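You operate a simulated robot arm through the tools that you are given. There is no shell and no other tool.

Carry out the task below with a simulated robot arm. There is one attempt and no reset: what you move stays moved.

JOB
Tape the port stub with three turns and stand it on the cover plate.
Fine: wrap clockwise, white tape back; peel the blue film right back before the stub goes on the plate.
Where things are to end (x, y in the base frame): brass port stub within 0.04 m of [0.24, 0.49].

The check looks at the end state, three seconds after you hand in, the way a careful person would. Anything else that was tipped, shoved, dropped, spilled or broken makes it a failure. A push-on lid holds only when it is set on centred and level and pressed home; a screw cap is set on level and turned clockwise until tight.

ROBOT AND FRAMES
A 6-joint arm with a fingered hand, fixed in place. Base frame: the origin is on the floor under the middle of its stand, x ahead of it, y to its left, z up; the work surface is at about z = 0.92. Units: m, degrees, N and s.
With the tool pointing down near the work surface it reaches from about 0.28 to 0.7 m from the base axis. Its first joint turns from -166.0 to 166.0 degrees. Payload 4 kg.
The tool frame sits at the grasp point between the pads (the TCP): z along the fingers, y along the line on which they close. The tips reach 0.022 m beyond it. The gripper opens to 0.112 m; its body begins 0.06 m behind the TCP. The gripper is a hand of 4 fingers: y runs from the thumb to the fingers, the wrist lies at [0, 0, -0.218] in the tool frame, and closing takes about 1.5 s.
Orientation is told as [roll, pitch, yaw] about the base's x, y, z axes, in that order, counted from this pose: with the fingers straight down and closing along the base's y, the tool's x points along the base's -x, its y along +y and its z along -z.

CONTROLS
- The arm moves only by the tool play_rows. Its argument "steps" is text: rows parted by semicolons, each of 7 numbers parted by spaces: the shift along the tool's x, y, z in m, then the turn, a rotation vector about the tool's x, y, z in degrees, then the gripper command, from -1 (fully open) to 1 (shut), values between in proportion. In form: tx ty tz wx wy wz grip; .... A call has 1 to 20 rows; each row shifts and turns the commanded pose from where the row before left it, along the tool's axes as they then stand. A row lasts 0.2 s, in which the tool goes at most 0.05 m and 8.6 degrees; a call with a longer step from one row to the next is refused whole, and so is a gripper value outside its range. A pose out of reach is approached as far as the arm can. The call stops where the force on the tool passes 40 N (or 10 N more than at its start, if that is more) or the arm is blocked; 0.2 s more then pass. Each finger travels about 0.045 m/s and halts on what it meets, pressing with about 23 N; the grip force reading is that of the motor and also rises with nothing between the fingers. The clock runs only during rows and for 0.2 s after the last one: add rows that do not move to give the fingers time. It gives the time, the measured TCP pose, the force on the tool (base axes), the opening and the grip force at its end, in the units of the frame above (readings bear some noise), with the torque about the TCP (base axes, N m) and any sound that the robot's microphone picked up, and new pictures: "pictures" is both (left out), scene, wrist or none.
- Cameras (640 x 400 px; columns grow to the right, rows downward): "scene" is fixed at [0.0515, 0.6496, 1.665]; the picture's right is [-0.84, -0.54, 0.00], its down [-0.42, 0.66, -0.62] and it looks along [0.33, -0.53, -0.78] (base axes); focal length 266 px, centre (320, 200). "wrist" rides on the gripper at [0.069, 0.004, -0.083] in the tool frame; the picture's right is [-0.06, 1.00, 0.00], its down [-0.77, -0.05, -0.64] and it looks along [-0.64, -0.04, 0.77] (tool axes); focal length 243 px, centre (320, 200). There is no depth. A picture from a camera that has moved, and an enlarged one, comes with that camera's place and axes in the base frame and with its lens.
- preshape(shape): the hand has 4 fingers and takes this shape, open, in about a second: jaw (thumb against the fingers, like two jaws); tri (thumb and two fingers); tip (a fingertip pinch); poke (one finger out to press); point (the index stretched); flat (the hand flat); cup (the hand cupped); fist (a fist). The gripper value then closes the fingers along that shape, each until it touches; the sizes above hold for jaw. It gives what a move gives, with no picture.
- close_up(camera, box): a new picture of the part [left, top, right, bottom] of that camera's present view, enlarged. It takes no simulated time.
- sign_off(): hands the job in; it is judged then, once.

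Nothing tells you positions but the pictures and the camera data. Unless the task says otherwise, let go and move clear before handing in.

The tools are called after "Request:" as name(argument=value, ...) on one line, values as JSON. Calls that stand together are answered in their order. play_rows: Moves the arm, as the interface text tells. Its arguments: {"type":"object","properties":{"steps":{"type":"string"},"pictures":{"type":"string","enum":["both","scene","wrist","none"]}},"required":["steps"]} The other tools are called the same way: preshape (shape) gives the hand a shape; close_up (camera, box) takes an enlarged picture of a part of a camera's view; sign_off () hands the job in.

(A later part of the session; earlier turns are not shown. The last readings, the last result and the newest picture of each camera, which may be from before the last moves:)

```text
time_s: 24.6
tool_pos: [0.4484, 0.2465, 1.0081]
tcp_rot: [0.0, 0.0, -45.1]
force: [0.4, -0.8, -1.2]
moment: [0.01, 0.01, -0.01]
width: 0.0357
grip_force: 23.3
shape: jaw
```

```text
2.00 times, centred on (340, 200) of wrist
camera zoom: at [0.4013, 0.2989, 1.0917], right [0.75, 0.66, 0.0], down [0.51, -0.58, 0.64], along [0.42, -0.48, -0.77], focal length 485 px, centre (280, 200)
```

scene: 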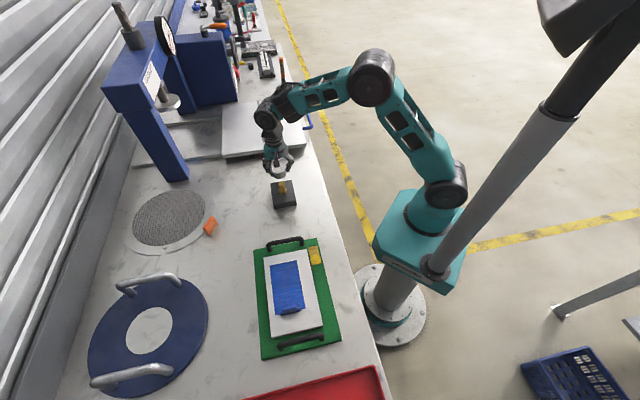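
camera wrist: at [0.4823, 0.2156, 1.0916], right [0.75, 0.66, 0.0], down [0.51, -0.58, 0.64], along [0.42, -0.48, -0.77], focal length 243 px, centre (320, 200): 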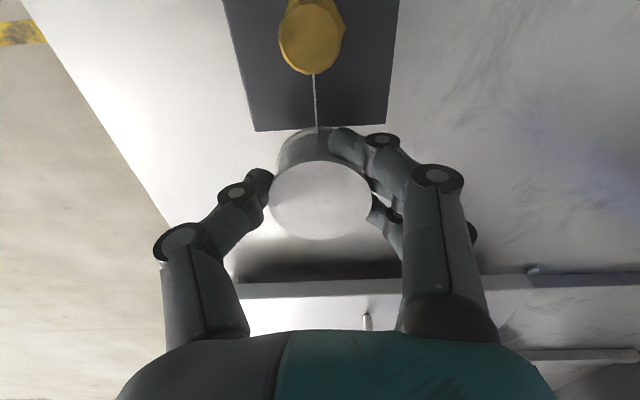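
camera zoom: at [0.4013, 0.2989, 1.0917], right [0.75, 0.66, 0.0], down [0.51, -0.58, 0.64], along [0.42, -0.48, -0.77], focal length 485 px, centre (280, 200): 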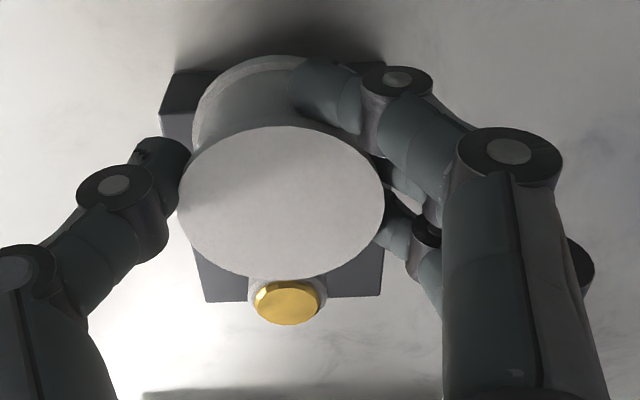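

The second turn is back to the starting side with no contact. I'll start the third turn and look at the stub partway to count rings.

Request:
play_rows(steps="-0.0045 0.0203 0 0 0 0 1; -0.0101 0.0175 0 0 0 0 1; -0.0154 0.0129 0 0 0 0 1; -0.0189 0.0069 0 0 0 0 1; -0.0202 0 0 0 0 0 1; -0.0189 -0.0069 0 0 0 0 1; -0.0154 -0.0129 0 0 0 0 1; 0 0 0 0 0 0 1", pictures="none")

Request:
close_up(camera="scene", box=[250, 160, 310, 215])

Request:
close_up(camera="wrist", box=[160, 0, 400, 200])

```text
time_s: 26.4
tool_pos: [0.5484, 0.2005, 1.0082]
tcp_rot: [0.0, 0.0, -44.9]
force: [-0.4, -0.4, -0.6]
moment: [-0.02, -0.01, 0.01]
width: 0.0356
grip_force: 23.0
shape: jaw
```

```text
7.27 times, centred on (280, 188) of scene
camera zoom: at [0.0515, 0.6496, 1.665], right [-0.84, -0.54, 0.0], down [-0.42, 0.66, -0.62], along [0.33, -0.53, -0.78], focal length 1932 px, centre (611, 291)
```

zoom: 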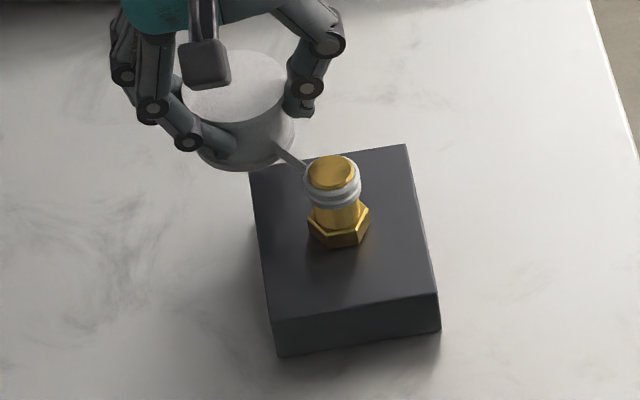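

```text
2.00 times, centred on (280, 100) of wrist
camera zoom: at [0.5009, 0.2519, 1.0924], right [0.75, 0.66, 0.0], down [0.51, -0.58, 0.64], along [0.42, -0.48, -0.77], focal length 485 px, centre (400, 400)
```

zoom: 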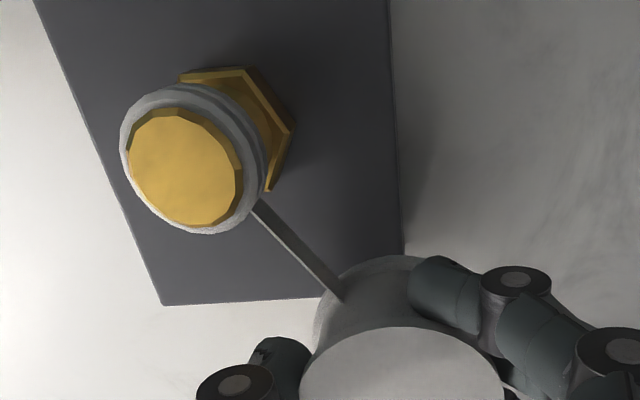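

Two rings are on the stub and the third turn is under way. I'll complete it with a slight overshoot of about 15°.

Request:
play_rows(steps="-0.0101 -0.0175 0 0 0 0 1; -0.005 -0.0198 0 0 0 0 1; 0.0022 -0.0209 0 0 0 0 1; 0.0098 -0.019 0 0 0 0 1; 0.016 -0.0147 0 0 0 0 1; 0.0206 -0.0074 0 0 0 0 1; 0.0218 0 0 0 0 0 1; 0.0206 0.0074 0 0 0 0 1; 0.016 0.0147 0 0 0 0 1; 0.0089 0.0194 0 0 0 0 1; 0.0021 0.0205 0 0 0 0 1; -0.0025 0.015 0 0 0 0 1; 0 0 0 0 0 0 1", pictures="none")

Request:
close_up(camera="scene", box=[250, 150, 330, 220])

Request:
close_up(camera="wrist", box=[220, 100, 460, 300])

```text
time_s: 29.2
tool_pos: [0.4601, 0.2553, 1.0071]
tcp_rot: [-0.1, 0.1, -45.0]
force: [0.2, -0.4, 0.9]
moment: [0.0, 0.01, 0.0]
width: 0.0352
grip_force: 23.1
shape: jaw
```

```text
5.71 times, centred on (290, 185) of scene
camera zoom: at [0.0515, 0.6496, 1.665], right [-0.84, -0.54, 0.0], down [-0.42, 0.66, -0.62], along [0.33, -0.53, -0.78], focal length 1518 px, centre (491, 286)
```

zoom: 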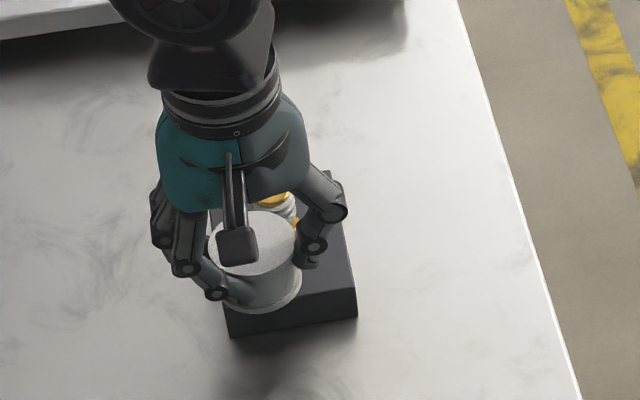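

```text
2.00 times, centred on (340, 200) of wrist
camera zoom: at [0.4136, 0.3078, 1.0916], right [0.75, 0.66, 0.0], down [0.51, -0.58, 0.64], along [0.42, -0.48, -0.77], focal length 485 px, centre (280, 200)
```

zoom: 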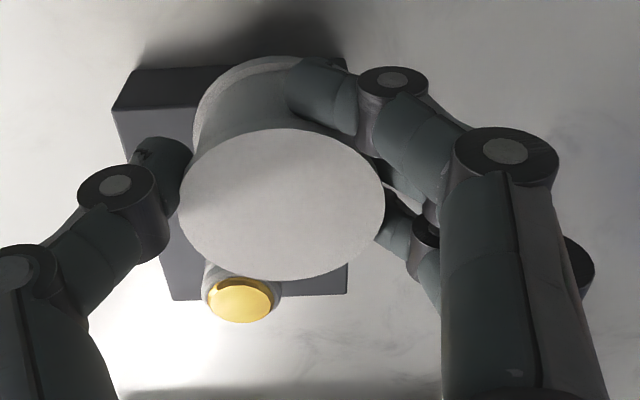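

I'll zoom in tightly on the stub to count rings.

Request:
close_up(camera="scene", box=[276, 176, 300, 196])

Request:
close_up(camera="wrist", box=[270, 210, 350, 270])

```text
16.00 times, centred on (288, 186) of scene
camera zoom: at [0.0515, 0.6496, 1.665], right [-0.84, -0.54, 0.0], down [-0.42, 0.66, -0.62], along [0.33, -0.53, -0.78], focal length 4251 px, centre (832, 424)
```

zoom: 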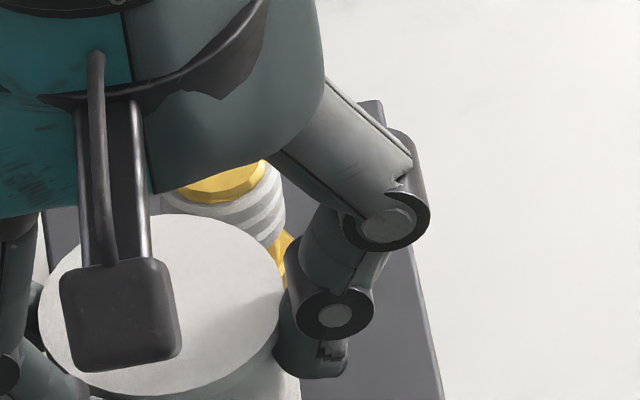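

```text
6.67 times, centred on (310, 240) of wrist
camera zoom: at [0.4136, 0.3078, 1.0916], right [0.75, 0.66, 0.0], down [0.51, -0.58, 0.64], along [0.42, -0.48, -0.77], focal length 1618 px, centre (387, -67)
```

zoom: 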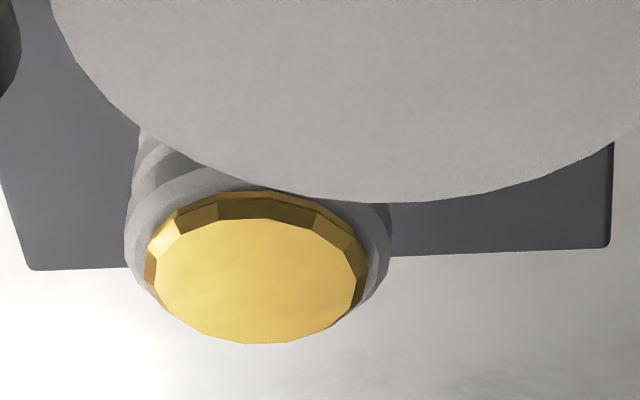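

Three distinct bands of tape are on the stub. I'll now withdraw the spool straight outward, with no further orbiting, and see whether the strand parts.

Request:
play_rows(steps="0.02 0.0058 0 0 0 0 1; 0.025 0.0073 0 0 0 0 1; 0.03 0.0088 0 0 0 0 1; 0 0 0 0 0 0 1", pictures="both")

Request:
close_up(camera="scene", box=[250, 160, 320, 220])

Request:
close_up(camera="wrist", box=[220, 100, 420, 320])

```text
time_s: 30.2
tool_pos: [0.423, 0.325, 1.0068]
tcp_rot: [0.0, 0.1, -45.0]
force: [0.7, 0.8, 0.3]
moment: [0.0, -0.03, -0.03]
width: 0.0351
grip_force: 22.6
shape: jaw
camera wrist: at [0.3761, 0.3768, 1.0916], right [0.75, 0.66, 0.0], down [0.51, -0.58, 0.64], along [0.42, -0.48, -0.77], focal length 243 px, centre (320, 200)
```

scene: 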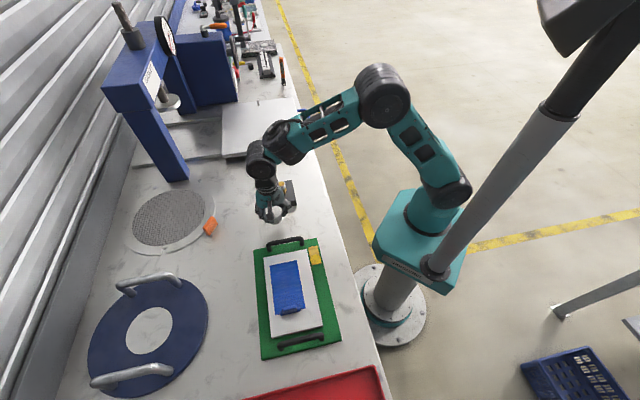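
wrist: 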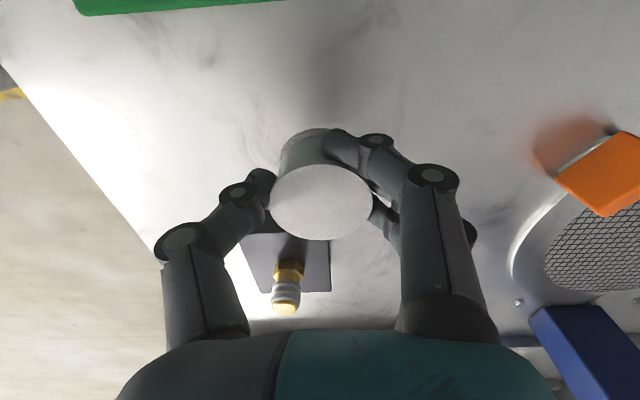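

```text
6.67 times, centred on (285, 190) of scene
camera zoom: at [0.0515, 0.6496, 1.665], right [-0.84, -0.54, 0.0], down [-0.42, 0.66, -0.62], along [0.33, -0.53, -0.78], focal length 1771 px, centre (553, 267)
```

zoom: 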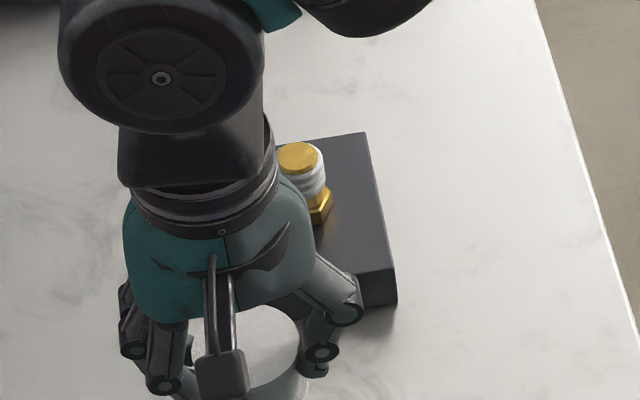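

```text
1.82 times, centred on (320, 210) of wrist
camera zoom: at [0.3761, 0.3768, 1.0916], right [0.75, 0.66, 0.0], down [0.51, -0.58, 0.64], along [0.42, -0.48, -0.77], focal length 441 px, centre (320, 182)
```

zoom: 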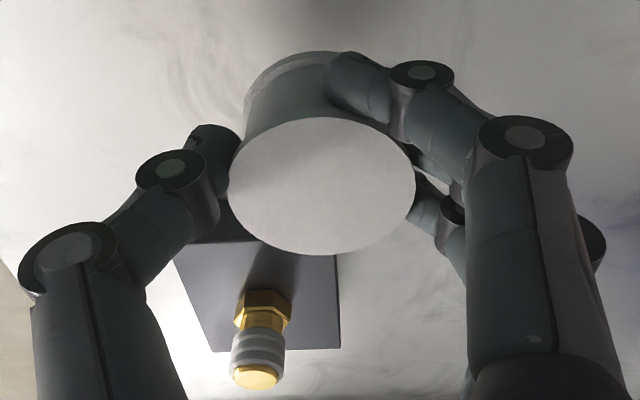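

The strand has parted and three bands remain on the upright stub. I'll carry the spool back to its original spot, going high and wide of the stub so nothing more winds on.

Request:
play_rows(steps="0 0 -0.0358 0 0 0 1; 0 0 -0.0358 0 0 0 1; 0 0 -0.0358 0 0 0 1; 0 0 -0.0358 0 0 0 1; -0.0119 -0.0324 0 0 0 0 1; -0.0119 -0.0324 0 0 0 0 1; -0.0119 -0.0324 0 0 0 0 1; -0.0119 -0.0324 0 0 0 0 1; -0.0309 -0.015 0 0 0 0 1; -0.0309 -0.015 0 0 0 0 1; -0.0309 -0.015 0 0 0 0 1; -0.0309 -0.015 0 0 0 0 1; -0.026 0.02245 0 0 0 0 1; -0.026 0.02245 0 0 0 0 1; -0.026 0.02245 0 0 0 0 1; -0.026 0.02245 0 0 0 0 1; 0 0 0 0 0 0 1", pictures="both")

Request:
close_up(camera="scene", box=[250, 150, 320, 220])

```text
time_s: 33.8
tool_pos: [0.5484, 0.0583, 1.1499]
tcp_rot: [0.0, -0.1, -45.0]
force: [-0.5, 0.2, 0.1]
moment: [0.01, 0.0, -0.02]
width: 0.0346
grip_force: 22.9
shape: jaw
camera wrist: at [0.5014, 0.1112, 1.2345], right [0.75, 0.66, 0.0], down [0.51, -0.58, 0.64], along [0.42, -0.48, -0.77], focal length 243 px, centre (320, 200)
```

scene: 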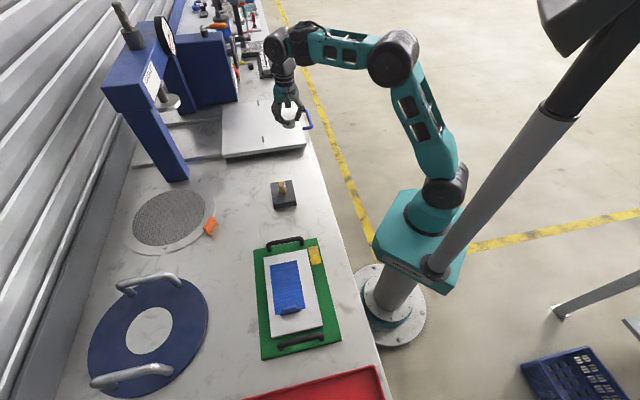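
wrist: 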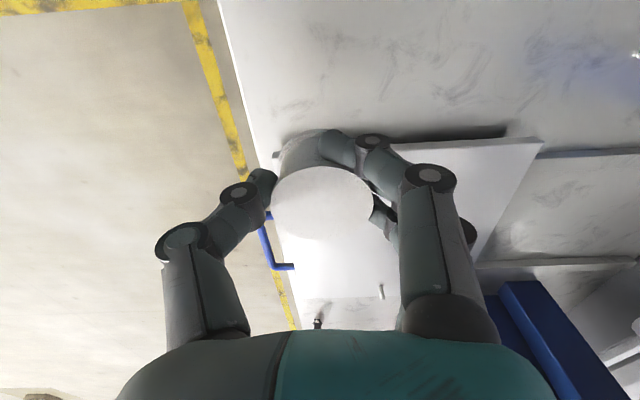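

```text
5.71 times, centred on (285, 185) of scene
camera zoom: at [0.0515, 0.6496, 1.665], right [-0.84, -0.54, 0.0], down [-0.42, 0.66, -0.62], along [0.33, -0.53, -0.78], focal length 1518 px, centre (520, 286)
```

zoom: 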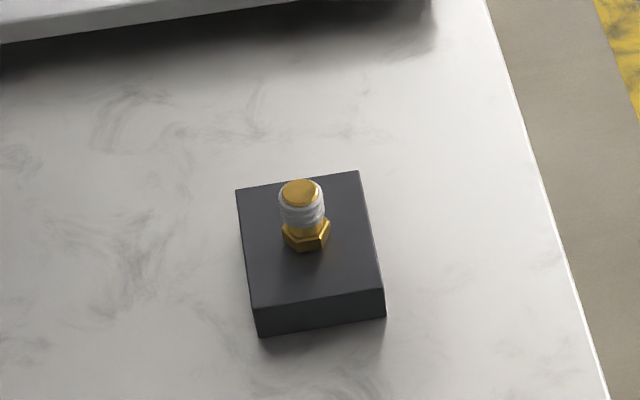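

The stub stands neatly with three bands. Now I'll lower the spool to just above the bench at its original spot.

Request:
play_rows(steps="0 0.001 0.03 0 0 0 1; 0 0.001 0.03 0 0 0 1; 0 0 0.03 0 0 0 1; 0 0 0.03 0 0 0 1; 0 0 0.03 0 0 0 1; 0 0 0.028 0 0 0 1; 0 0 0 0 0 0 1", pictures="wrist")

Request:
close_up(camera="scene", box=[260, 120, 330, 180])

```text
time_s: 35.4
tool_pos: [0.5491, 0.0617, 0.9719]
tcp_rot: [0.0, 0.0, -45.1]
force: [-0.5, 0.0, -0.2]
moment: [0.01, 0.0, -0.02]
width: 0.0347
grip_force: 22.6
shape: jaw
camera wrist: at [0.5022, 0.1128, 1.0558], right [0.75, 0.66, 0.0], down [0.51, -0.58, 0.64], along [0.42, -0.48, -0.77], focal length 243 px, centre (320, 200)
```

wrist: 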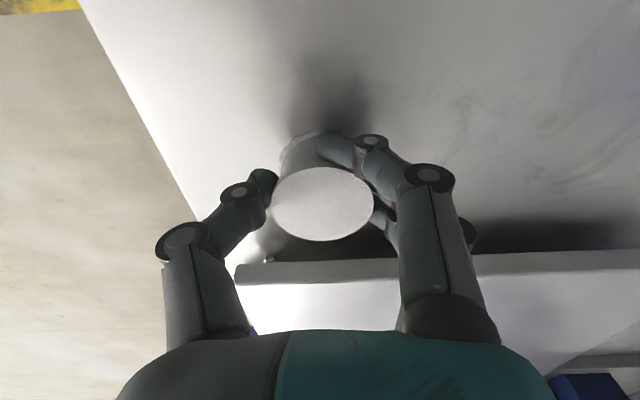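

```text
6.67 times, centred on (295, 150) of scene
camera zoom: at [0.0515, 0.6496, 1.665], right [-0.84, -0.54, 0.0], down [-0.42, 0.66, -0.62], along [0.33, -0.53, -0.78], focal length 1771 px, centre (487, 533)
```

zoom: 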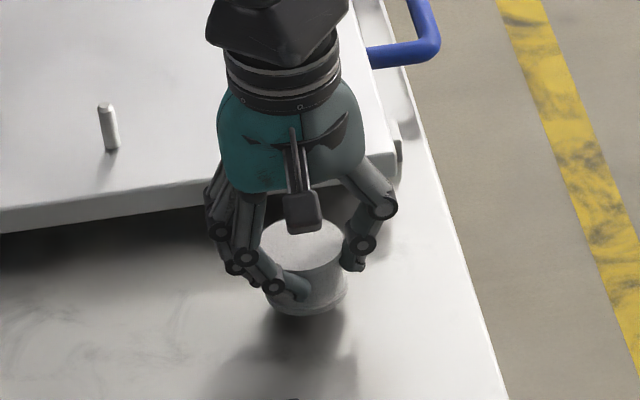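

The spool is about 1 cm above the bench and slightly tilted at most. I'll lower in small steps and watch the vertical force.

Request:
play_rows(steps="0 0 0.003 0 0 0 1; 0 0 0.003 0 0 0 1; 0 0 0.002 0 0 0 1; 0 0 0 0 0 0 1", pictures="none")

Request:
close_up(camera="scene", box=[280, 140, 310, 170])

```text
time_s: 36.4
tool_pos: [0.5483, 0.0606, 0.9646]
tcp_rot: [0.0, 0.0, -45.1]
force: [-1.3, -0.8, 0.1]
moment: [0.01, -0.01, 0.02]
width: 0.0343
grip_force: 22.7
shape: jaw
```

```text
13.33 times, centred on (295, 155) of scene
camera zoom: at [0.0515, 0.6496, 1.665], right [-0.84, -0.54, 0.0], down [-0.42, 0.66, -0.62], along [0.33, -0.53, -0.78], focal length 3543 px, centre (653, 800)
```

zoom: 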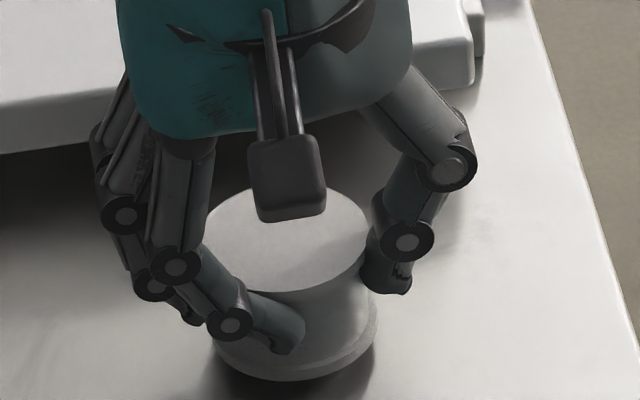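

Request:
play_rows(steps="0 0 0.002 0 0 0 1; 0 0 0.002 0 0 0 1; 0 0 0.001 0 0 0 1; 0 0 0 0 0 0 1", pictures="none")

Request:
close_up(camera="scene", box=[280, 140, 310, 170])

```text
time_s: 37.4
tool_pos: [0.5491, 0.0599, 0.9598]
tcp_rot: [0.1, 0.0, -45.1]
force: [-1.2, 0.4, 1.1]
moment: [0.02, -0.06, 0.0]
width: 0.0343
grip_force: 23.2
shape: jaw
```

```text
13.33 times, centred on (295, 155) of scene
camera zoom: at [0.0515, 0.6496, 1.665], right [-0.84, -0.54, 0.0], down [-0.42, 0.66, -0.62], along [0.33, -0.53, -0.78], focal length 3543 px, centre (653, 800)
```

zoom: 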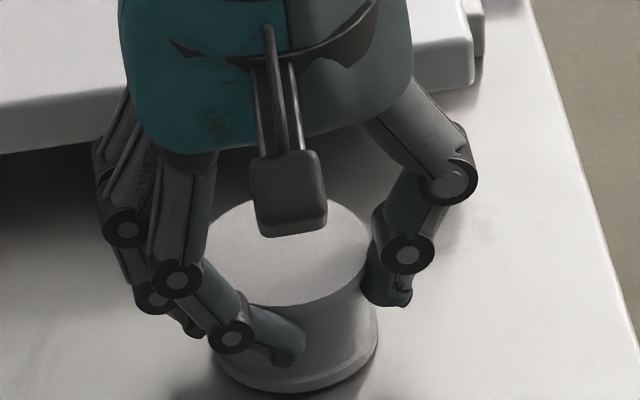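

The spool is at bench contact (same height as when picked). I'll lower 1 mm more, open the hand slowly and rise straight up.

Request:
play_rows(steps="0 0 0.001 0 0 0 1; 0 0 0 0 0 0 0.6; 0 0 0 0 0 0 0.4; 0 0 0 0 0 0 0.1; 0 0 0 0 0 0 -0.3; 0 0 0 0 0 0 -0.7; 0 0 0 0 0 0 -1; 0 0 0 0 0 0 -1; 0 0 0 0 0 0 -1; 0 0 0 0 0 0 -1", pictures="wrist")

Request:
close_up(camera="scene", box=[270, 130, 320, 175])

```text
time_s: 39.6
tool_pos: [0.5482, 0.0595, 0.958]
tcp_rot: [0.1, -0.1, -45.0]
force: [0.1, 0.2, 0.0]
moment: [-0.01, -0.02, 0.0]
width: 0.1119
grip_force: 0.1
shape: jaw
camera wrist: at [0.502, 0.1125, 1.0427], right [0.75, 0.66, 0.0], down [0.51, -0.58, 0.64], along [0.42, -0.48, -0.77], focal length 243 px, centre (320, 200)
```

wrist: 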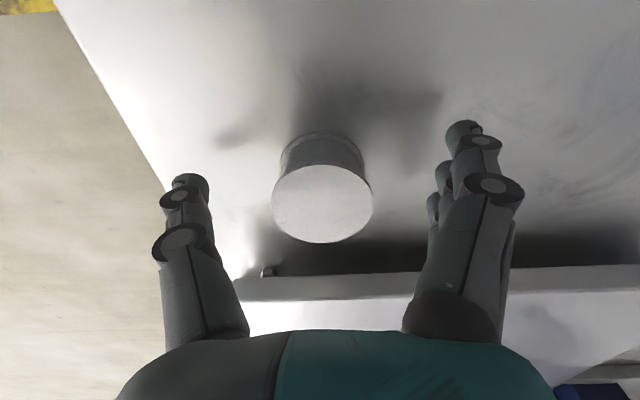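

```text
8.89 times, centred on (295, 152) of scene
camera zoom: at [0.0515, 0.6496, 1.665], right [-0.84, -0.54, 0.0], down [-0.42, 0.66, -0.62], along [0.33, -0.53, -0.78], focal length 2362 px, centre (542, 622)
```

zoom: 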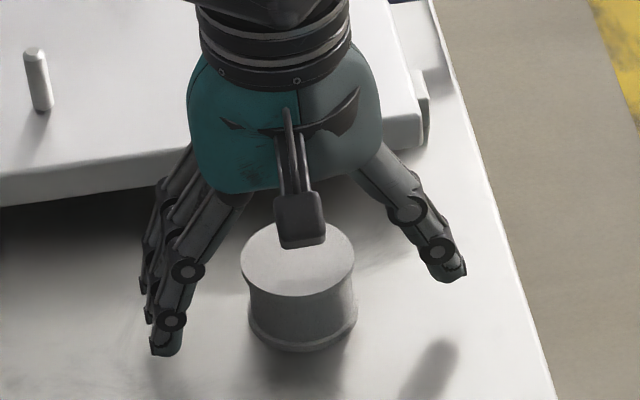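

The spool stands upright on its original spot, within about 2–3 mm. I'll rise and move over the plate to study the film and its tab.

Request:
play_rows(steps="0 0 -0.03 0 0 0 -1; 0 0 -0.04 0 0 0 -1; 0 0 -0.045 0 0 0 -1; 0 0 -0.045 0 0 0 -1; 0 0 -0.032 0 0 0 -1; 0.0429 0.0078 0 0 0 0 -1; 0.0429 0.0078 0 0 0 0 -1; 0.0429 0.0078 0 0 0 0 -1; 0.0429 0.0078 0 0 0 0 -1; 0.0429 0.0078 0 0 0 0 -1; 0.0429 0.0078 0 0 0 0 -1; 0.0429 0.0078 0 0 0 0 -1; 0.0429 0.0078 0 0 0 0 -1; 0.0429 0.0078 0 0 0 0 -1; 0.0429 0.0078 0 0 0 0 -1; 0.0429 0.0078 0 0 0 0 -1; 0.0429 0.0078 0 0 0 0 -1; 0 0 0 0 0 0 -1", pictures="both")

Request:
close_up(camera="wrist", box=[200, 40, 440, 240])

Request:
close_up(camera="scene", box=[250, 140, 320, 200])

```text
time_s: 43.4
tool_pos: [0.2513, 0.4916, 1.149]
tcp_rot: [0.1, 0.0, -45.1]
force: [0.1, -0.5, -0.6]
moment: [0.03, 0.04, -0.04]
width: 0.112
grip_force: 0.1
shape: jaw
camera wrist: at [0.2048, 0.5429, 1.2335], right [0.75, 0.66, 0.0], down [0.51, -0.58, 0.64], along [0.42, -0.48, -0.77], focal length 243 px, centre (320, 200)
```

scene: 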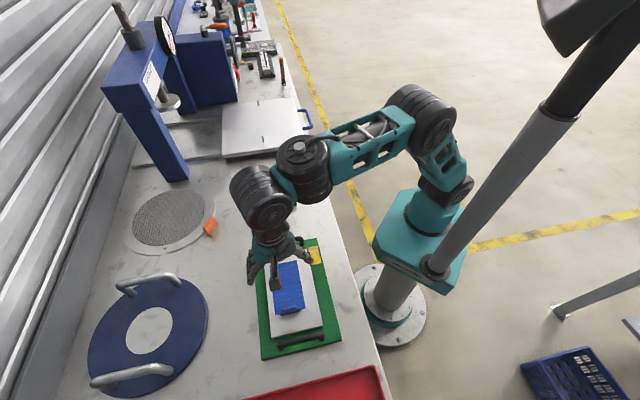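
wrist: 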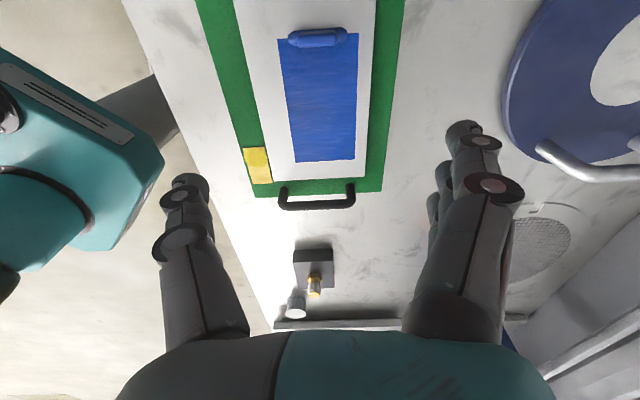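

```text
2.00 times, centred on (320, 140) of wrist
camera zoom: at [0.2048, 0.5429, 1.2335], right [0.75, 0.66, 0.0], down [0.51, -0.58, 0.64], along [0.42, -0.48, -0.77], focal length 485 px, centre (320, 320)
```

zoom: 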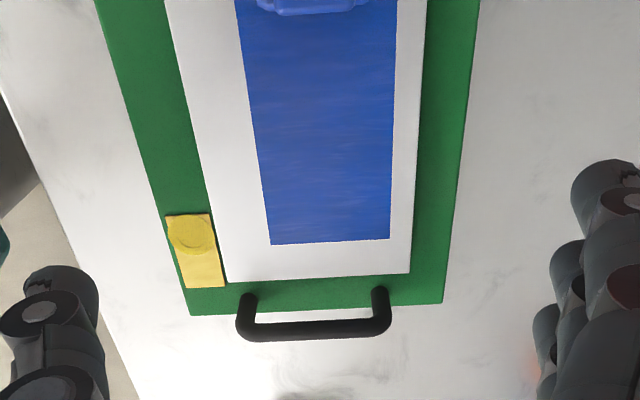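

```text
6.67 times, centred on (285, 170) of scene
camera zoom: at [0.0515, 0.6496, 1.665], right [-0.84, -0.54, 0.0], down [-0.42, 0.66, -0.62], along [0.33, -0.53, -0.78], focal length 1771 px, centre (553, 400)
```

zoom: 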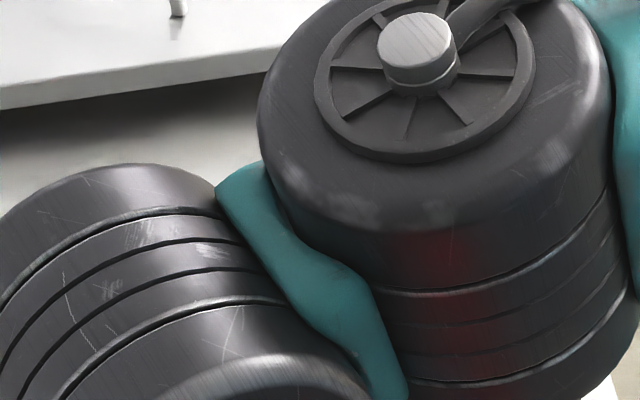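

I can see the whole plate from here. I'll zoom in on the blue tab.

Request:
close_up(camera="wrist", box=[260, 10, 380, 80])

Request:
close_up(camera="scene", box=[260, 260, 330, 340])

```text
5.33 times, centred on (320, 45) of wrist
camera zoom: at [0.2048, 0.5429, 1.2335], right [0.75, 0.66, 0.0], down [0.51, -0.58, 0.64], along [0.42, -0.48, -0.77], focal length 1294 px, centre (320, 1027)
```

zoom: 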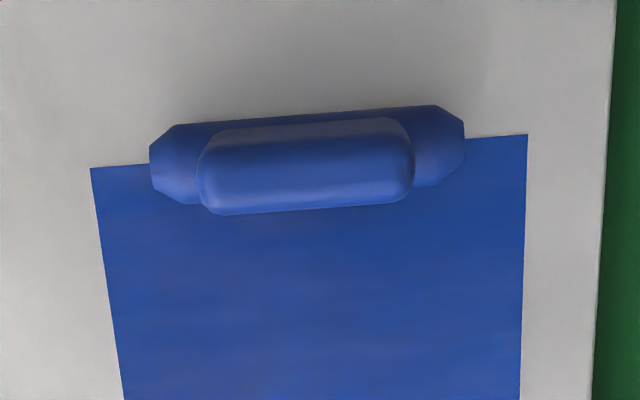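

```text
5.00 times, centred on (295, 300) of scene
camera zoom: at [0.0515, 0.6496, 1.665], right [-0.84, -0.54, 0.0], down [-0.42, 0.66, -0.62], along [0.33, -0.53, -0.78], focal length 1328 px, centre (445, -300)
```

zoom: 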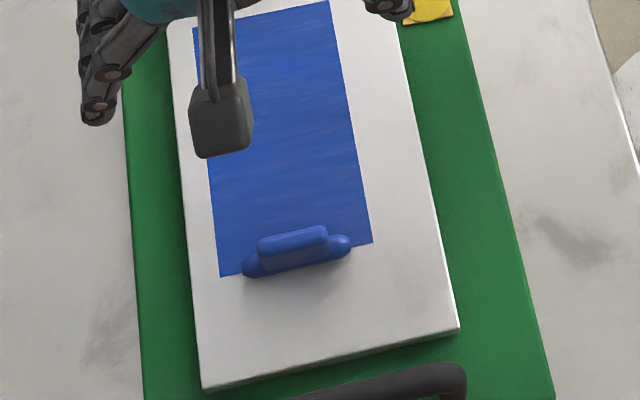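

The tab is a rolled edge (axis at 45°) with an upright fin about 0.038 m long, near (0.221, 0.520). The film runs from there to about (0.322, 0.419), with the plate top near z = 0.943. I'll turn the hand 90° so the fingers close fore-and-aft on the fin, and hover above it.

Request:
play_rows(steps="0.0204 -0.0007 0 0 0 0 -1; 0.0204 -0.0007 0 0 0 0 -1; 0 0 0 0 0 -8.2 -1; 0 0 0 0 0 -8.2 -1; 0 0 0 0 0 -8.2 -1; 0 0 0 0 0 -8.2 -1; 0 0 0 0 0 -8.2 -1; 0 0 0 0 0 -8.2 -1; 0 0 0 0 0 -8.2 -1; 0 0 0 0 0 -8.2 -1; 0 0 0 0 0 -8.2 -1; 0 0 0 0 0 -8.2 -1; 0 0 0 0 0 -8.2 -1; 0 0 0.035 0 0 0 -1; 0 0 0.035 0 0 0 -1; 0 0 0 0 0 0 -1", pictures="both")

Request:
close_up(camera="wrist", box=[240, 60, 400, 200])

```text
time_s: 46.8
tool_pos: [0.222, 0.5191, 1.0796]
tcp_rot: [0.0, 0.0, 45.1]
force: [-0.1, 0.1, 0.4]
moment: [-0.03, -0.05, 0.0]
width: 0.1118
grip_force: 0.0
shape: jaw
camera wrist: at [0.168, 0.4733, 1.1652], right [-0.66, 0.75, 0.0], down [0.57, 0.51, 0.64], along [0.48, 0.43, -0.77], focal length 243 px, centre (320, 200)
```

scene: 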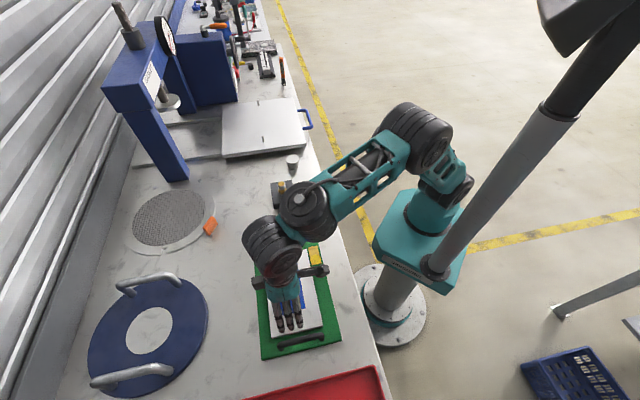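
wrist: 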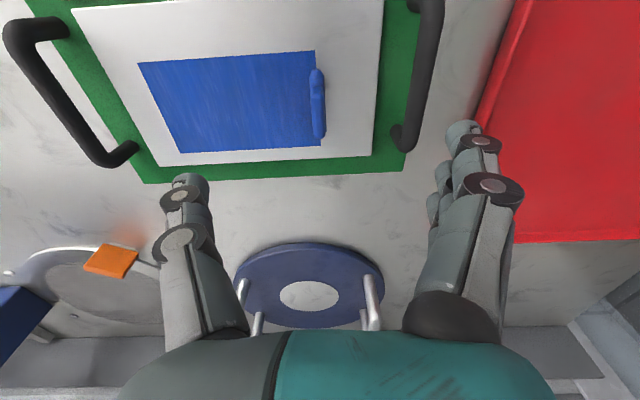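

```text
2.86 times, centred on (320, 130) of wrist
camera zoom: at [0.168, 0.4733, 1.1652], right [-0.66, 0.75, 0.0], down [0.57, 0.51, 0.64], along [0.48, 0.43, -0.77], focal length 693 px, centre (320, 400)
```

zoom: 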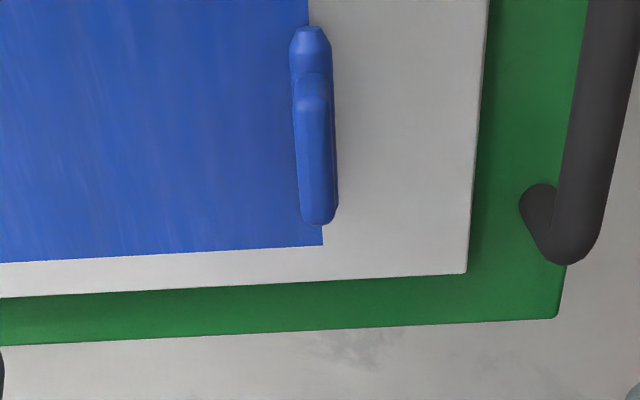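

The fin lies right beneath the TCP, but the tray's black handle is close to where the open fingers would come down. I'll half-close the hand first and then descend partway.

Request:
play_rows(steps="0 0 0 0 0 0 0.1; 0 0 0 0 0 0 0.1; 0 0 0 0 0 0 0.1; 0 0 0 0 0 0 0.1; 0 0 0.02 0 0 0 0.1; 0 0 0.02 0 0 0 0.1; 0 0 0.02 0 0 0 0.1; 0 0 0 0 0 0 0.1", pictures="wrist")

Request:
close_up(camera="wrist", box=[220, 80, 420, 240])

Request:
close_up(camera="scene", box=[250, 260, 340, 350])

```text
time_s: 48.6
tool_pos: [0.2202, 0.5194, 1.0198]
tcp_rot: [0.1, 0.0, 45.2]
force: [0.1, 0.1, 0.7]
moment: [-0.02, 0.02, -0.03]
width: 0.0511
grip_force: 0.1
shape: jaw
camera wrist: at [0.1682, 0.4728, 1.1051], right [-0.66, 0.75, 0.0], down [0.57, 0.51, 0.64], along [0.48, 0.43, -0.77], focal length 243 px, centre (320, 200)
```

wrist: 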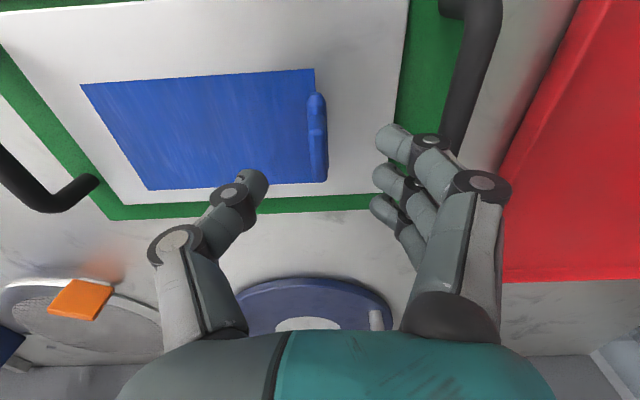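

```text
2.50 times, centred on (320, 160) of wrist
camera zoom: at [0.1682, 0.4728, 1.1051], right [-0.66, 0.75, 0.0], down [0.57, 0.51, 0.64], along [0.48, 0.43, -0.77], focal length 606 px, centre (320, 300)
```

zoom: 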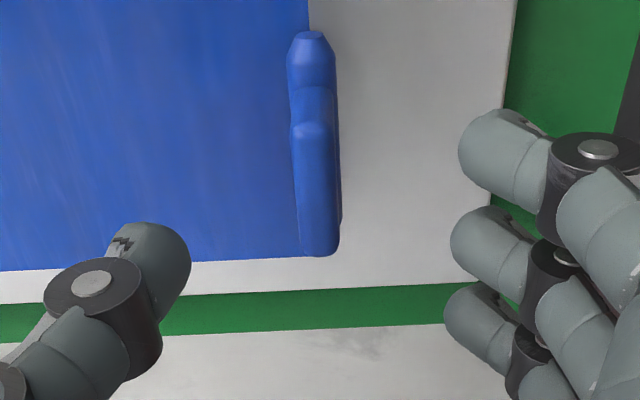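

```text
4.44 times, centred on (295, 305) of scene
camera zoom: at [0.0515, 0.6496, 1.665], right [-0.84, -0.54, 0.0], down [-0.42, 0.66, -0.62], along [0.33, -0.53, -0.78], focal length 1181 px, centre (431, -267)
```

zoom: 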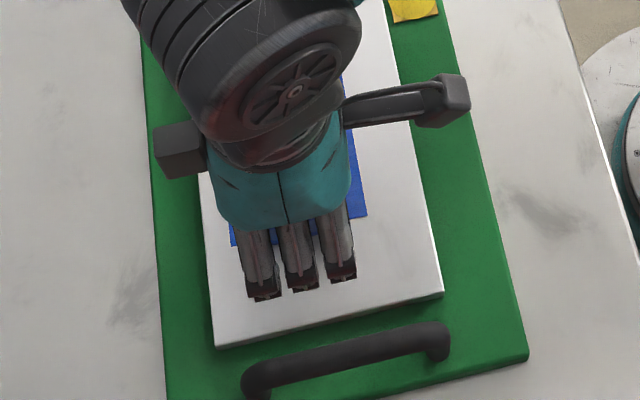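

The fin is centred between thumb and fingers. Its top is at about z = 0.978. I'll descend to TCP z ≈ 0.975, keeping the tips about 1 cm above the plate, and close on it.

Request:
play_rows(steps="0 0 0.015 0 0 0 0.1; 0 0 0.015 0 0 0 0.1; 0 0 0.014 0 0 0 0.1; 0 0 0 0 0 0 0.1", pictures="wrist")

Request:
close_up(camera="wrist", box=[220, 80, 420, 240])

```text
time_s: 49.6
tool_pos: [0.2208, 0.519, 0.9764]
tcp_rot: [0.0, -0.1, 45.1]
force: [-0.5, 0.3, -0.4]
moment: [0.02, 0.02, -0.01]
width: 0.0512
grip_force: 0.2
shape: jaw
camera wrist: at [0.1683, 0.4725, 1.0613], right [-0.66, 0.75, 0.0], down [0.57, 0.51, 0.64], along [0.48, 0.43, -0.77], focal length 243 px, centre (320, 200)
```

wrist: 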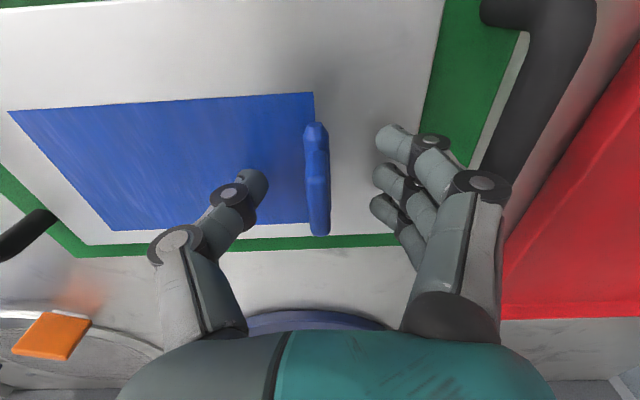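

```text
2.50 times, centred on (320, 160) of wrist
camera zoom: at [0.1683, 0.4725, 1.0613], right [-0.66, 0.75, 0.0], down [0.57, 0.51, 0.64], along [0.48, 0.43, -0.77], focal length 606 px, centre (320, 300)
```

zoom: 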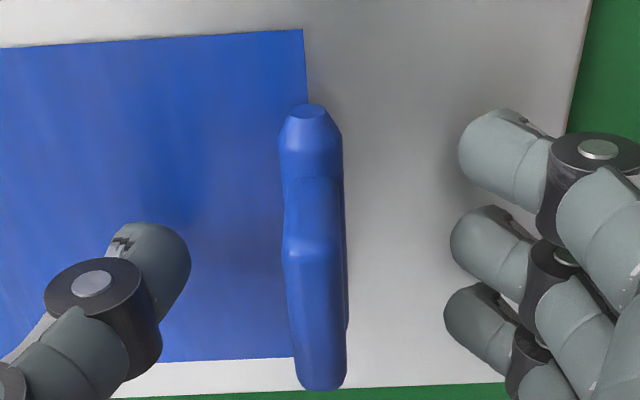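

Aligned: the fin stands between the thumb and three fingers. Closing now.

Request:
play_rows(steps="0 0 0 0 0 0 0.4; 0 0 0 0 0 0 0.6; 0 0 0 0 0 0 0.8; 0 0 0 0 0 0 1; 0 0 0 0 0 0 1; 0 0 0 0 0 0 1; 0 0 0 0 0 0 1", pictures="wrist")

Request:
close_up(camera="wrist", box=[220, 80, 420, 240])

```text
time_s: 51.2
tool_pos: [0.2209, 0.5193, 0.9772]
tcp_rot: [0.0, 0.0, 45.3]
force: [-2.8, -0.9, 0.5]
moment: [-0.02, 0.06, 0.03]
width: 0.0045
grip_force: 22.7
shape: jaw
camera wrist: at [0.1682, 0.4724, 1.0613], right [-0.66, 0.75, 0.0], down [0.57, 0.51, 0.64], along [0.48, 0.43, -0.77], focal length 243 px, centre (320, 200)
```

wrist: 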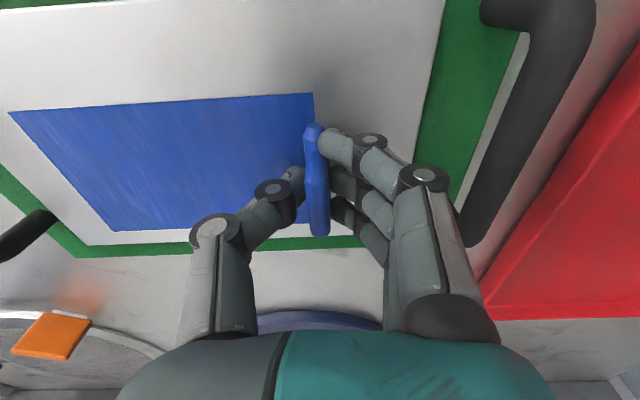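

```text
2.50 times, centred on (320, 160) of wrist
camera zoom: at [0.1682, 0.4724, 1.0613], right [-0.66, 0.75, 0.0], down [0.57, 0.51, 0.64], along [0.48, 0.43, -0.77], focal length 606 px, centre (320, 300)
```

zoom: 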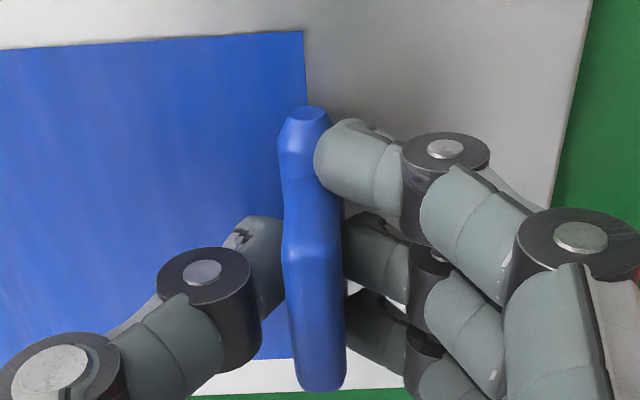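

The fin is gripped. I'll pull gently 1 cm along the film toward its far end and watch the force.

Request:
play_rows(steps="0 -0.004 0 0 0 0 1; 0 -0.004 0 0 0 0 1; 0 -0.004 0 0 0 0 1; 0 0 0 0 0 0 1", pictures="wrist")

Request:
close_up(camera="wrist", box=[220, 40, 460, 240])

Request:
close_up(camera="scene", box=[240, 230, 350, 360])

```text
time_s: 52.2
tool_pos: [0.2298, 0.5099, 0.9765]
tcp_rot: [0.0, 0.1, 45.2]
force: [-4.8, -1.4, 1.6]
moment: [0.0, 0.09, 0.05]
width: 0.0044
grip_force: 23.3
shape: jaw
camera wrist: at [0.1766, 0.4639, 1.0609], right [-0.66, 0.75, 0.0], down [0.57, 0.51, 0.64], along [0.48, 0.43, -0.77], focal length 243 px, centre (320, 200)
```

wrist: 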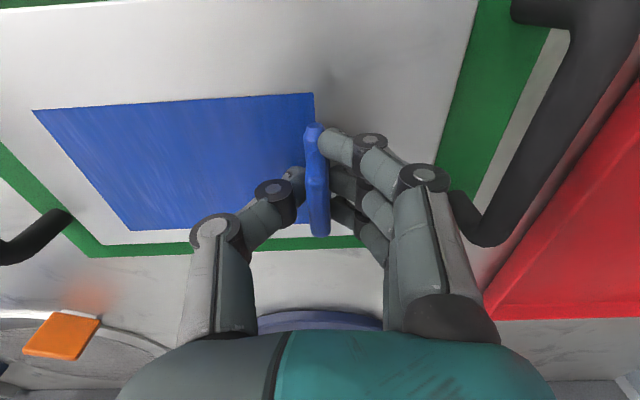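

```text
2.00 times, centred on (340, 140) of wrist
camera zoom: at [0.1766, 0.4639, 1.0609], right [-0.66, 0.75, 0.0], down [0.57, 0.51, 0.64], along [0.48, 0.43, -0.77], focal length 485 px, centre (280, 320)
```

zoom: 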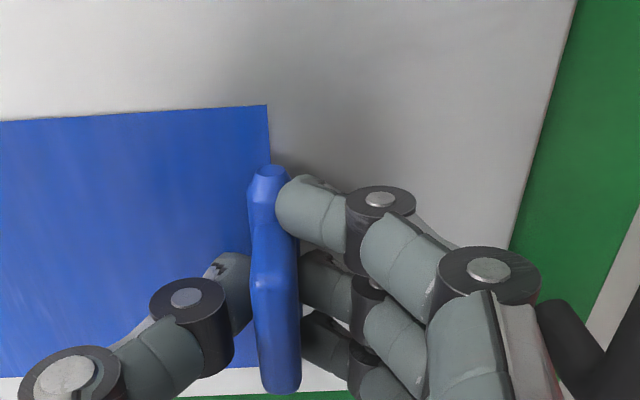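

```text
3.08 times, centred on (295, 295) of scene
camera zoom: at [0.0515, 0.6496, 1.665], right [-0.84, -0.54, 0.0], down [-0.42, 0.66, -0.62], along [0.33, -0.53, -0.78], focal length 818 px, centre (397, -92)
```

zoom: 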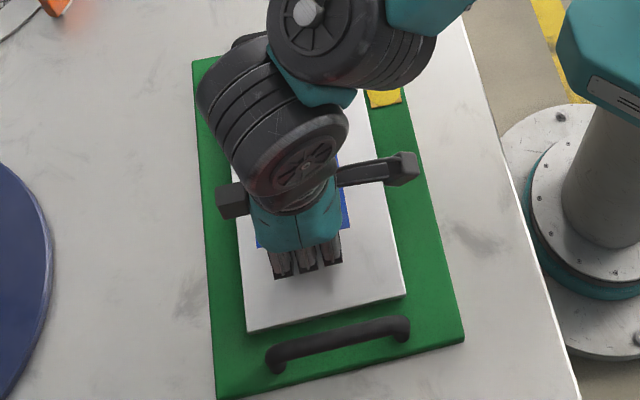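

The film edge follows the fin with only a few newtons, so it peels by being drawn back along the plate. I'll keep drawing it back slowly.

Request:
play_rows(steps="0 -0.007 0 0 0 0 1; 0 -0.008 0 0 0 0 1; 0 -0.008 0 0 0 0 1; 0 -0.008 0 0 0 0 1; 0 -0.008 0 0 0 0 1; 0 -0.008 0 0 0 0 1; 0 -0.008 0 0 0 0 1; 0 0 0 0 0 0 1", pictures="both")

Request:
close_up(camera="scene", box=[240, 230, 350, 360])

```text
time_s: 54.0
tool_pos: [0.268, 0.4707, 0.9763]
tcp_rot: [0.0, 0.0, 45.2]
force: [-3.1, -1.1, -1.3]
moment: [0.0, 0.08, 0.08]
width: 0.0045
grip_force: 22.8
shape: jaw
camera wrist: at [0.2155, 0.425, 1.0611], right [-0.66, 0.75, 0.0], down [0.57, 0.51, 0.64], along [0.48, 0.43, -0.77], focal length 243 px, centre (320, 200)
```

scene: 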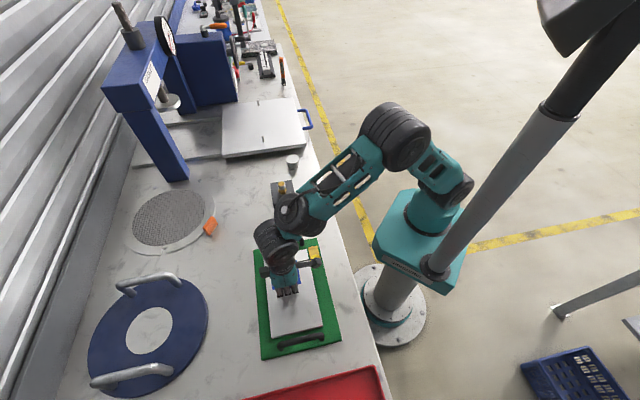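
wrist: 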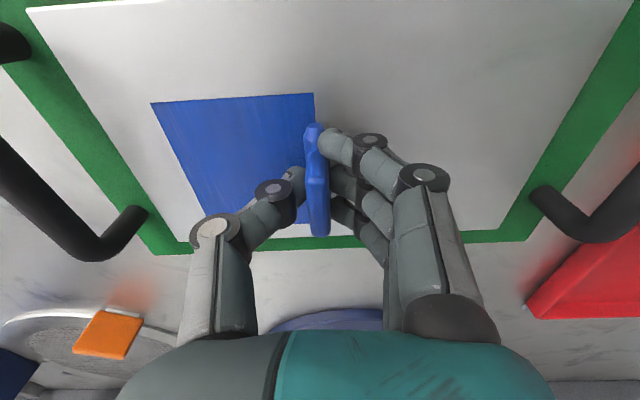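

```text
3.08 times, centred on (295, 295) of scene
camera zoom: at [0.0515, 0.6496, 1.665], right [-0.84, -0.54, 0.0], down [-0.42, 0.66, -0.62], along [0.33, -0.53, -0.78], focal length 818 px, centre (397, -92)
```

zoom: 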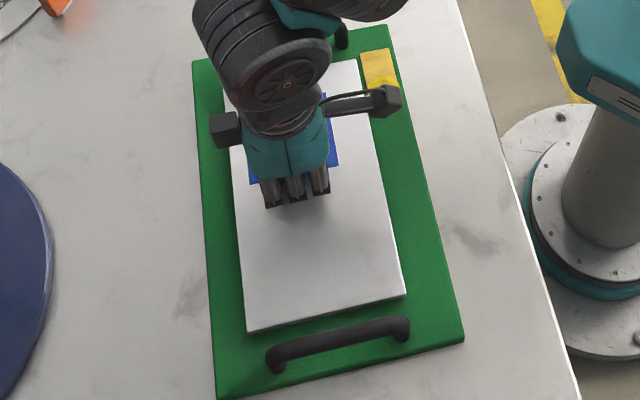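

It is peeling smoothly and the plate and tray have not moved. About 0.075 m remains, so I'll continue and then check the far handle's clearance.

Request:
play_rows(steps="0 -0.008 0 0 0 0 1; 0 -0.008 0 0 0 0 1; 0 -0.008 0 0 0 0 1; 0 -0.008 0 0 0 0 1; 0 -0.008 0 0 0 0 1; 0 0 0 0 0 0 1", pictures="both")

Request:
close_up(camera="wrist", box=[60, 60, 340, 280])

Request:
close_up(camera="scene", box=[240, 220, 350, 360])

```text
time_s: 55.4
tool_pos: [0.2971, 0.4439, 0.9757]
tcp_rot: [-0.1, 0.0, 45.1]
force: [-5.5, -3.2, -0.8]
moment: [0.0, 0.13, 0.05]
width: 0.0043
grip_force: 23.2
shape: jaw
camera wrist: at [0.2438, 0.397, 1.0611], right [-0.66, 0.75, 0.0], down [0.57, 0.51, 0.64], along [0.48, 0.43, -0.77], focal length 243 px, centre (320, 200)
```

scene: 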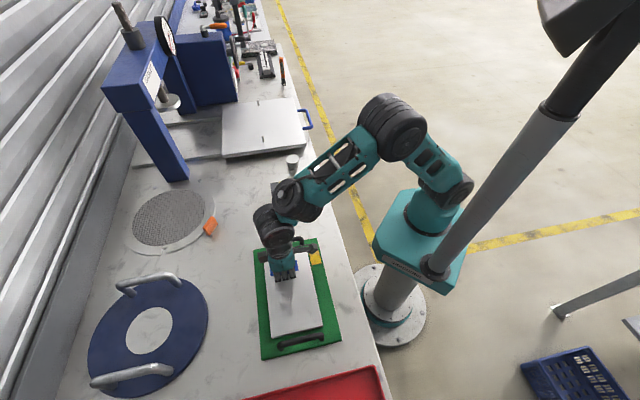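
wrist: 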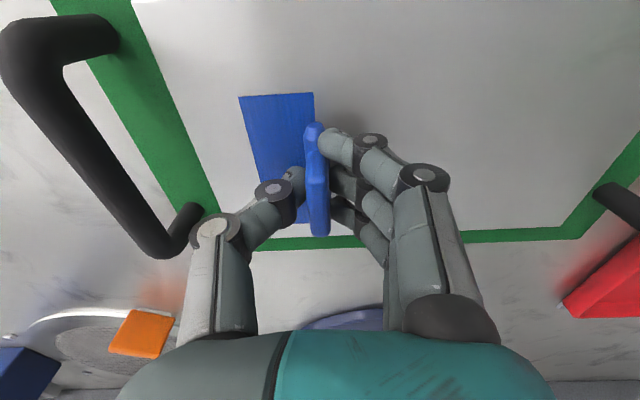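

```text
1.82 times, centred on (200, 170) of wrist
camera zoom: at [0.2438, 0.397, 1.0611], right [-0.66, 0.75, 0.0], down [0.57, 0.51, 0.64], along [0.48, 0.43, -0.77], focal length 441 px, centre (538, 254)
```

zoom: 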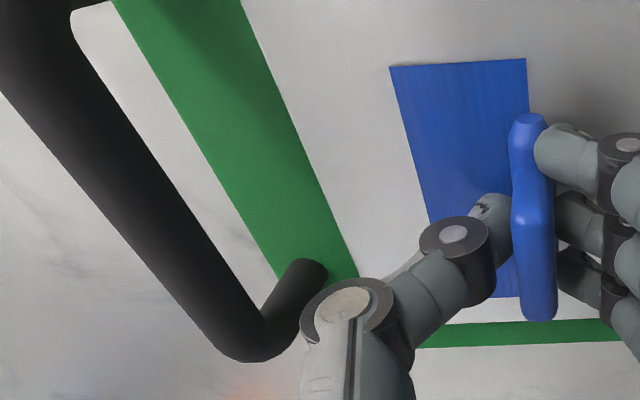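

```text
2.86 times, centred on (295, 290) of scene
camera zoom: at [0.0515, 0.6496, 1.665], right [-0.84, -0.54, 0.0], down [-0.42, 0.66, -0.62], along [0.33, -0.53, -0.78], focal length 759 px, centre (391, -57)
```

zoom: 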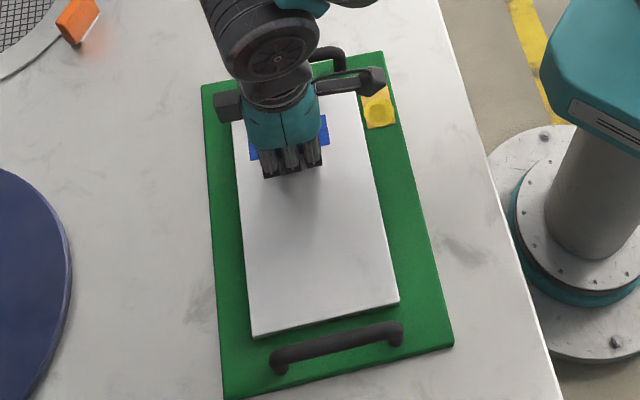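

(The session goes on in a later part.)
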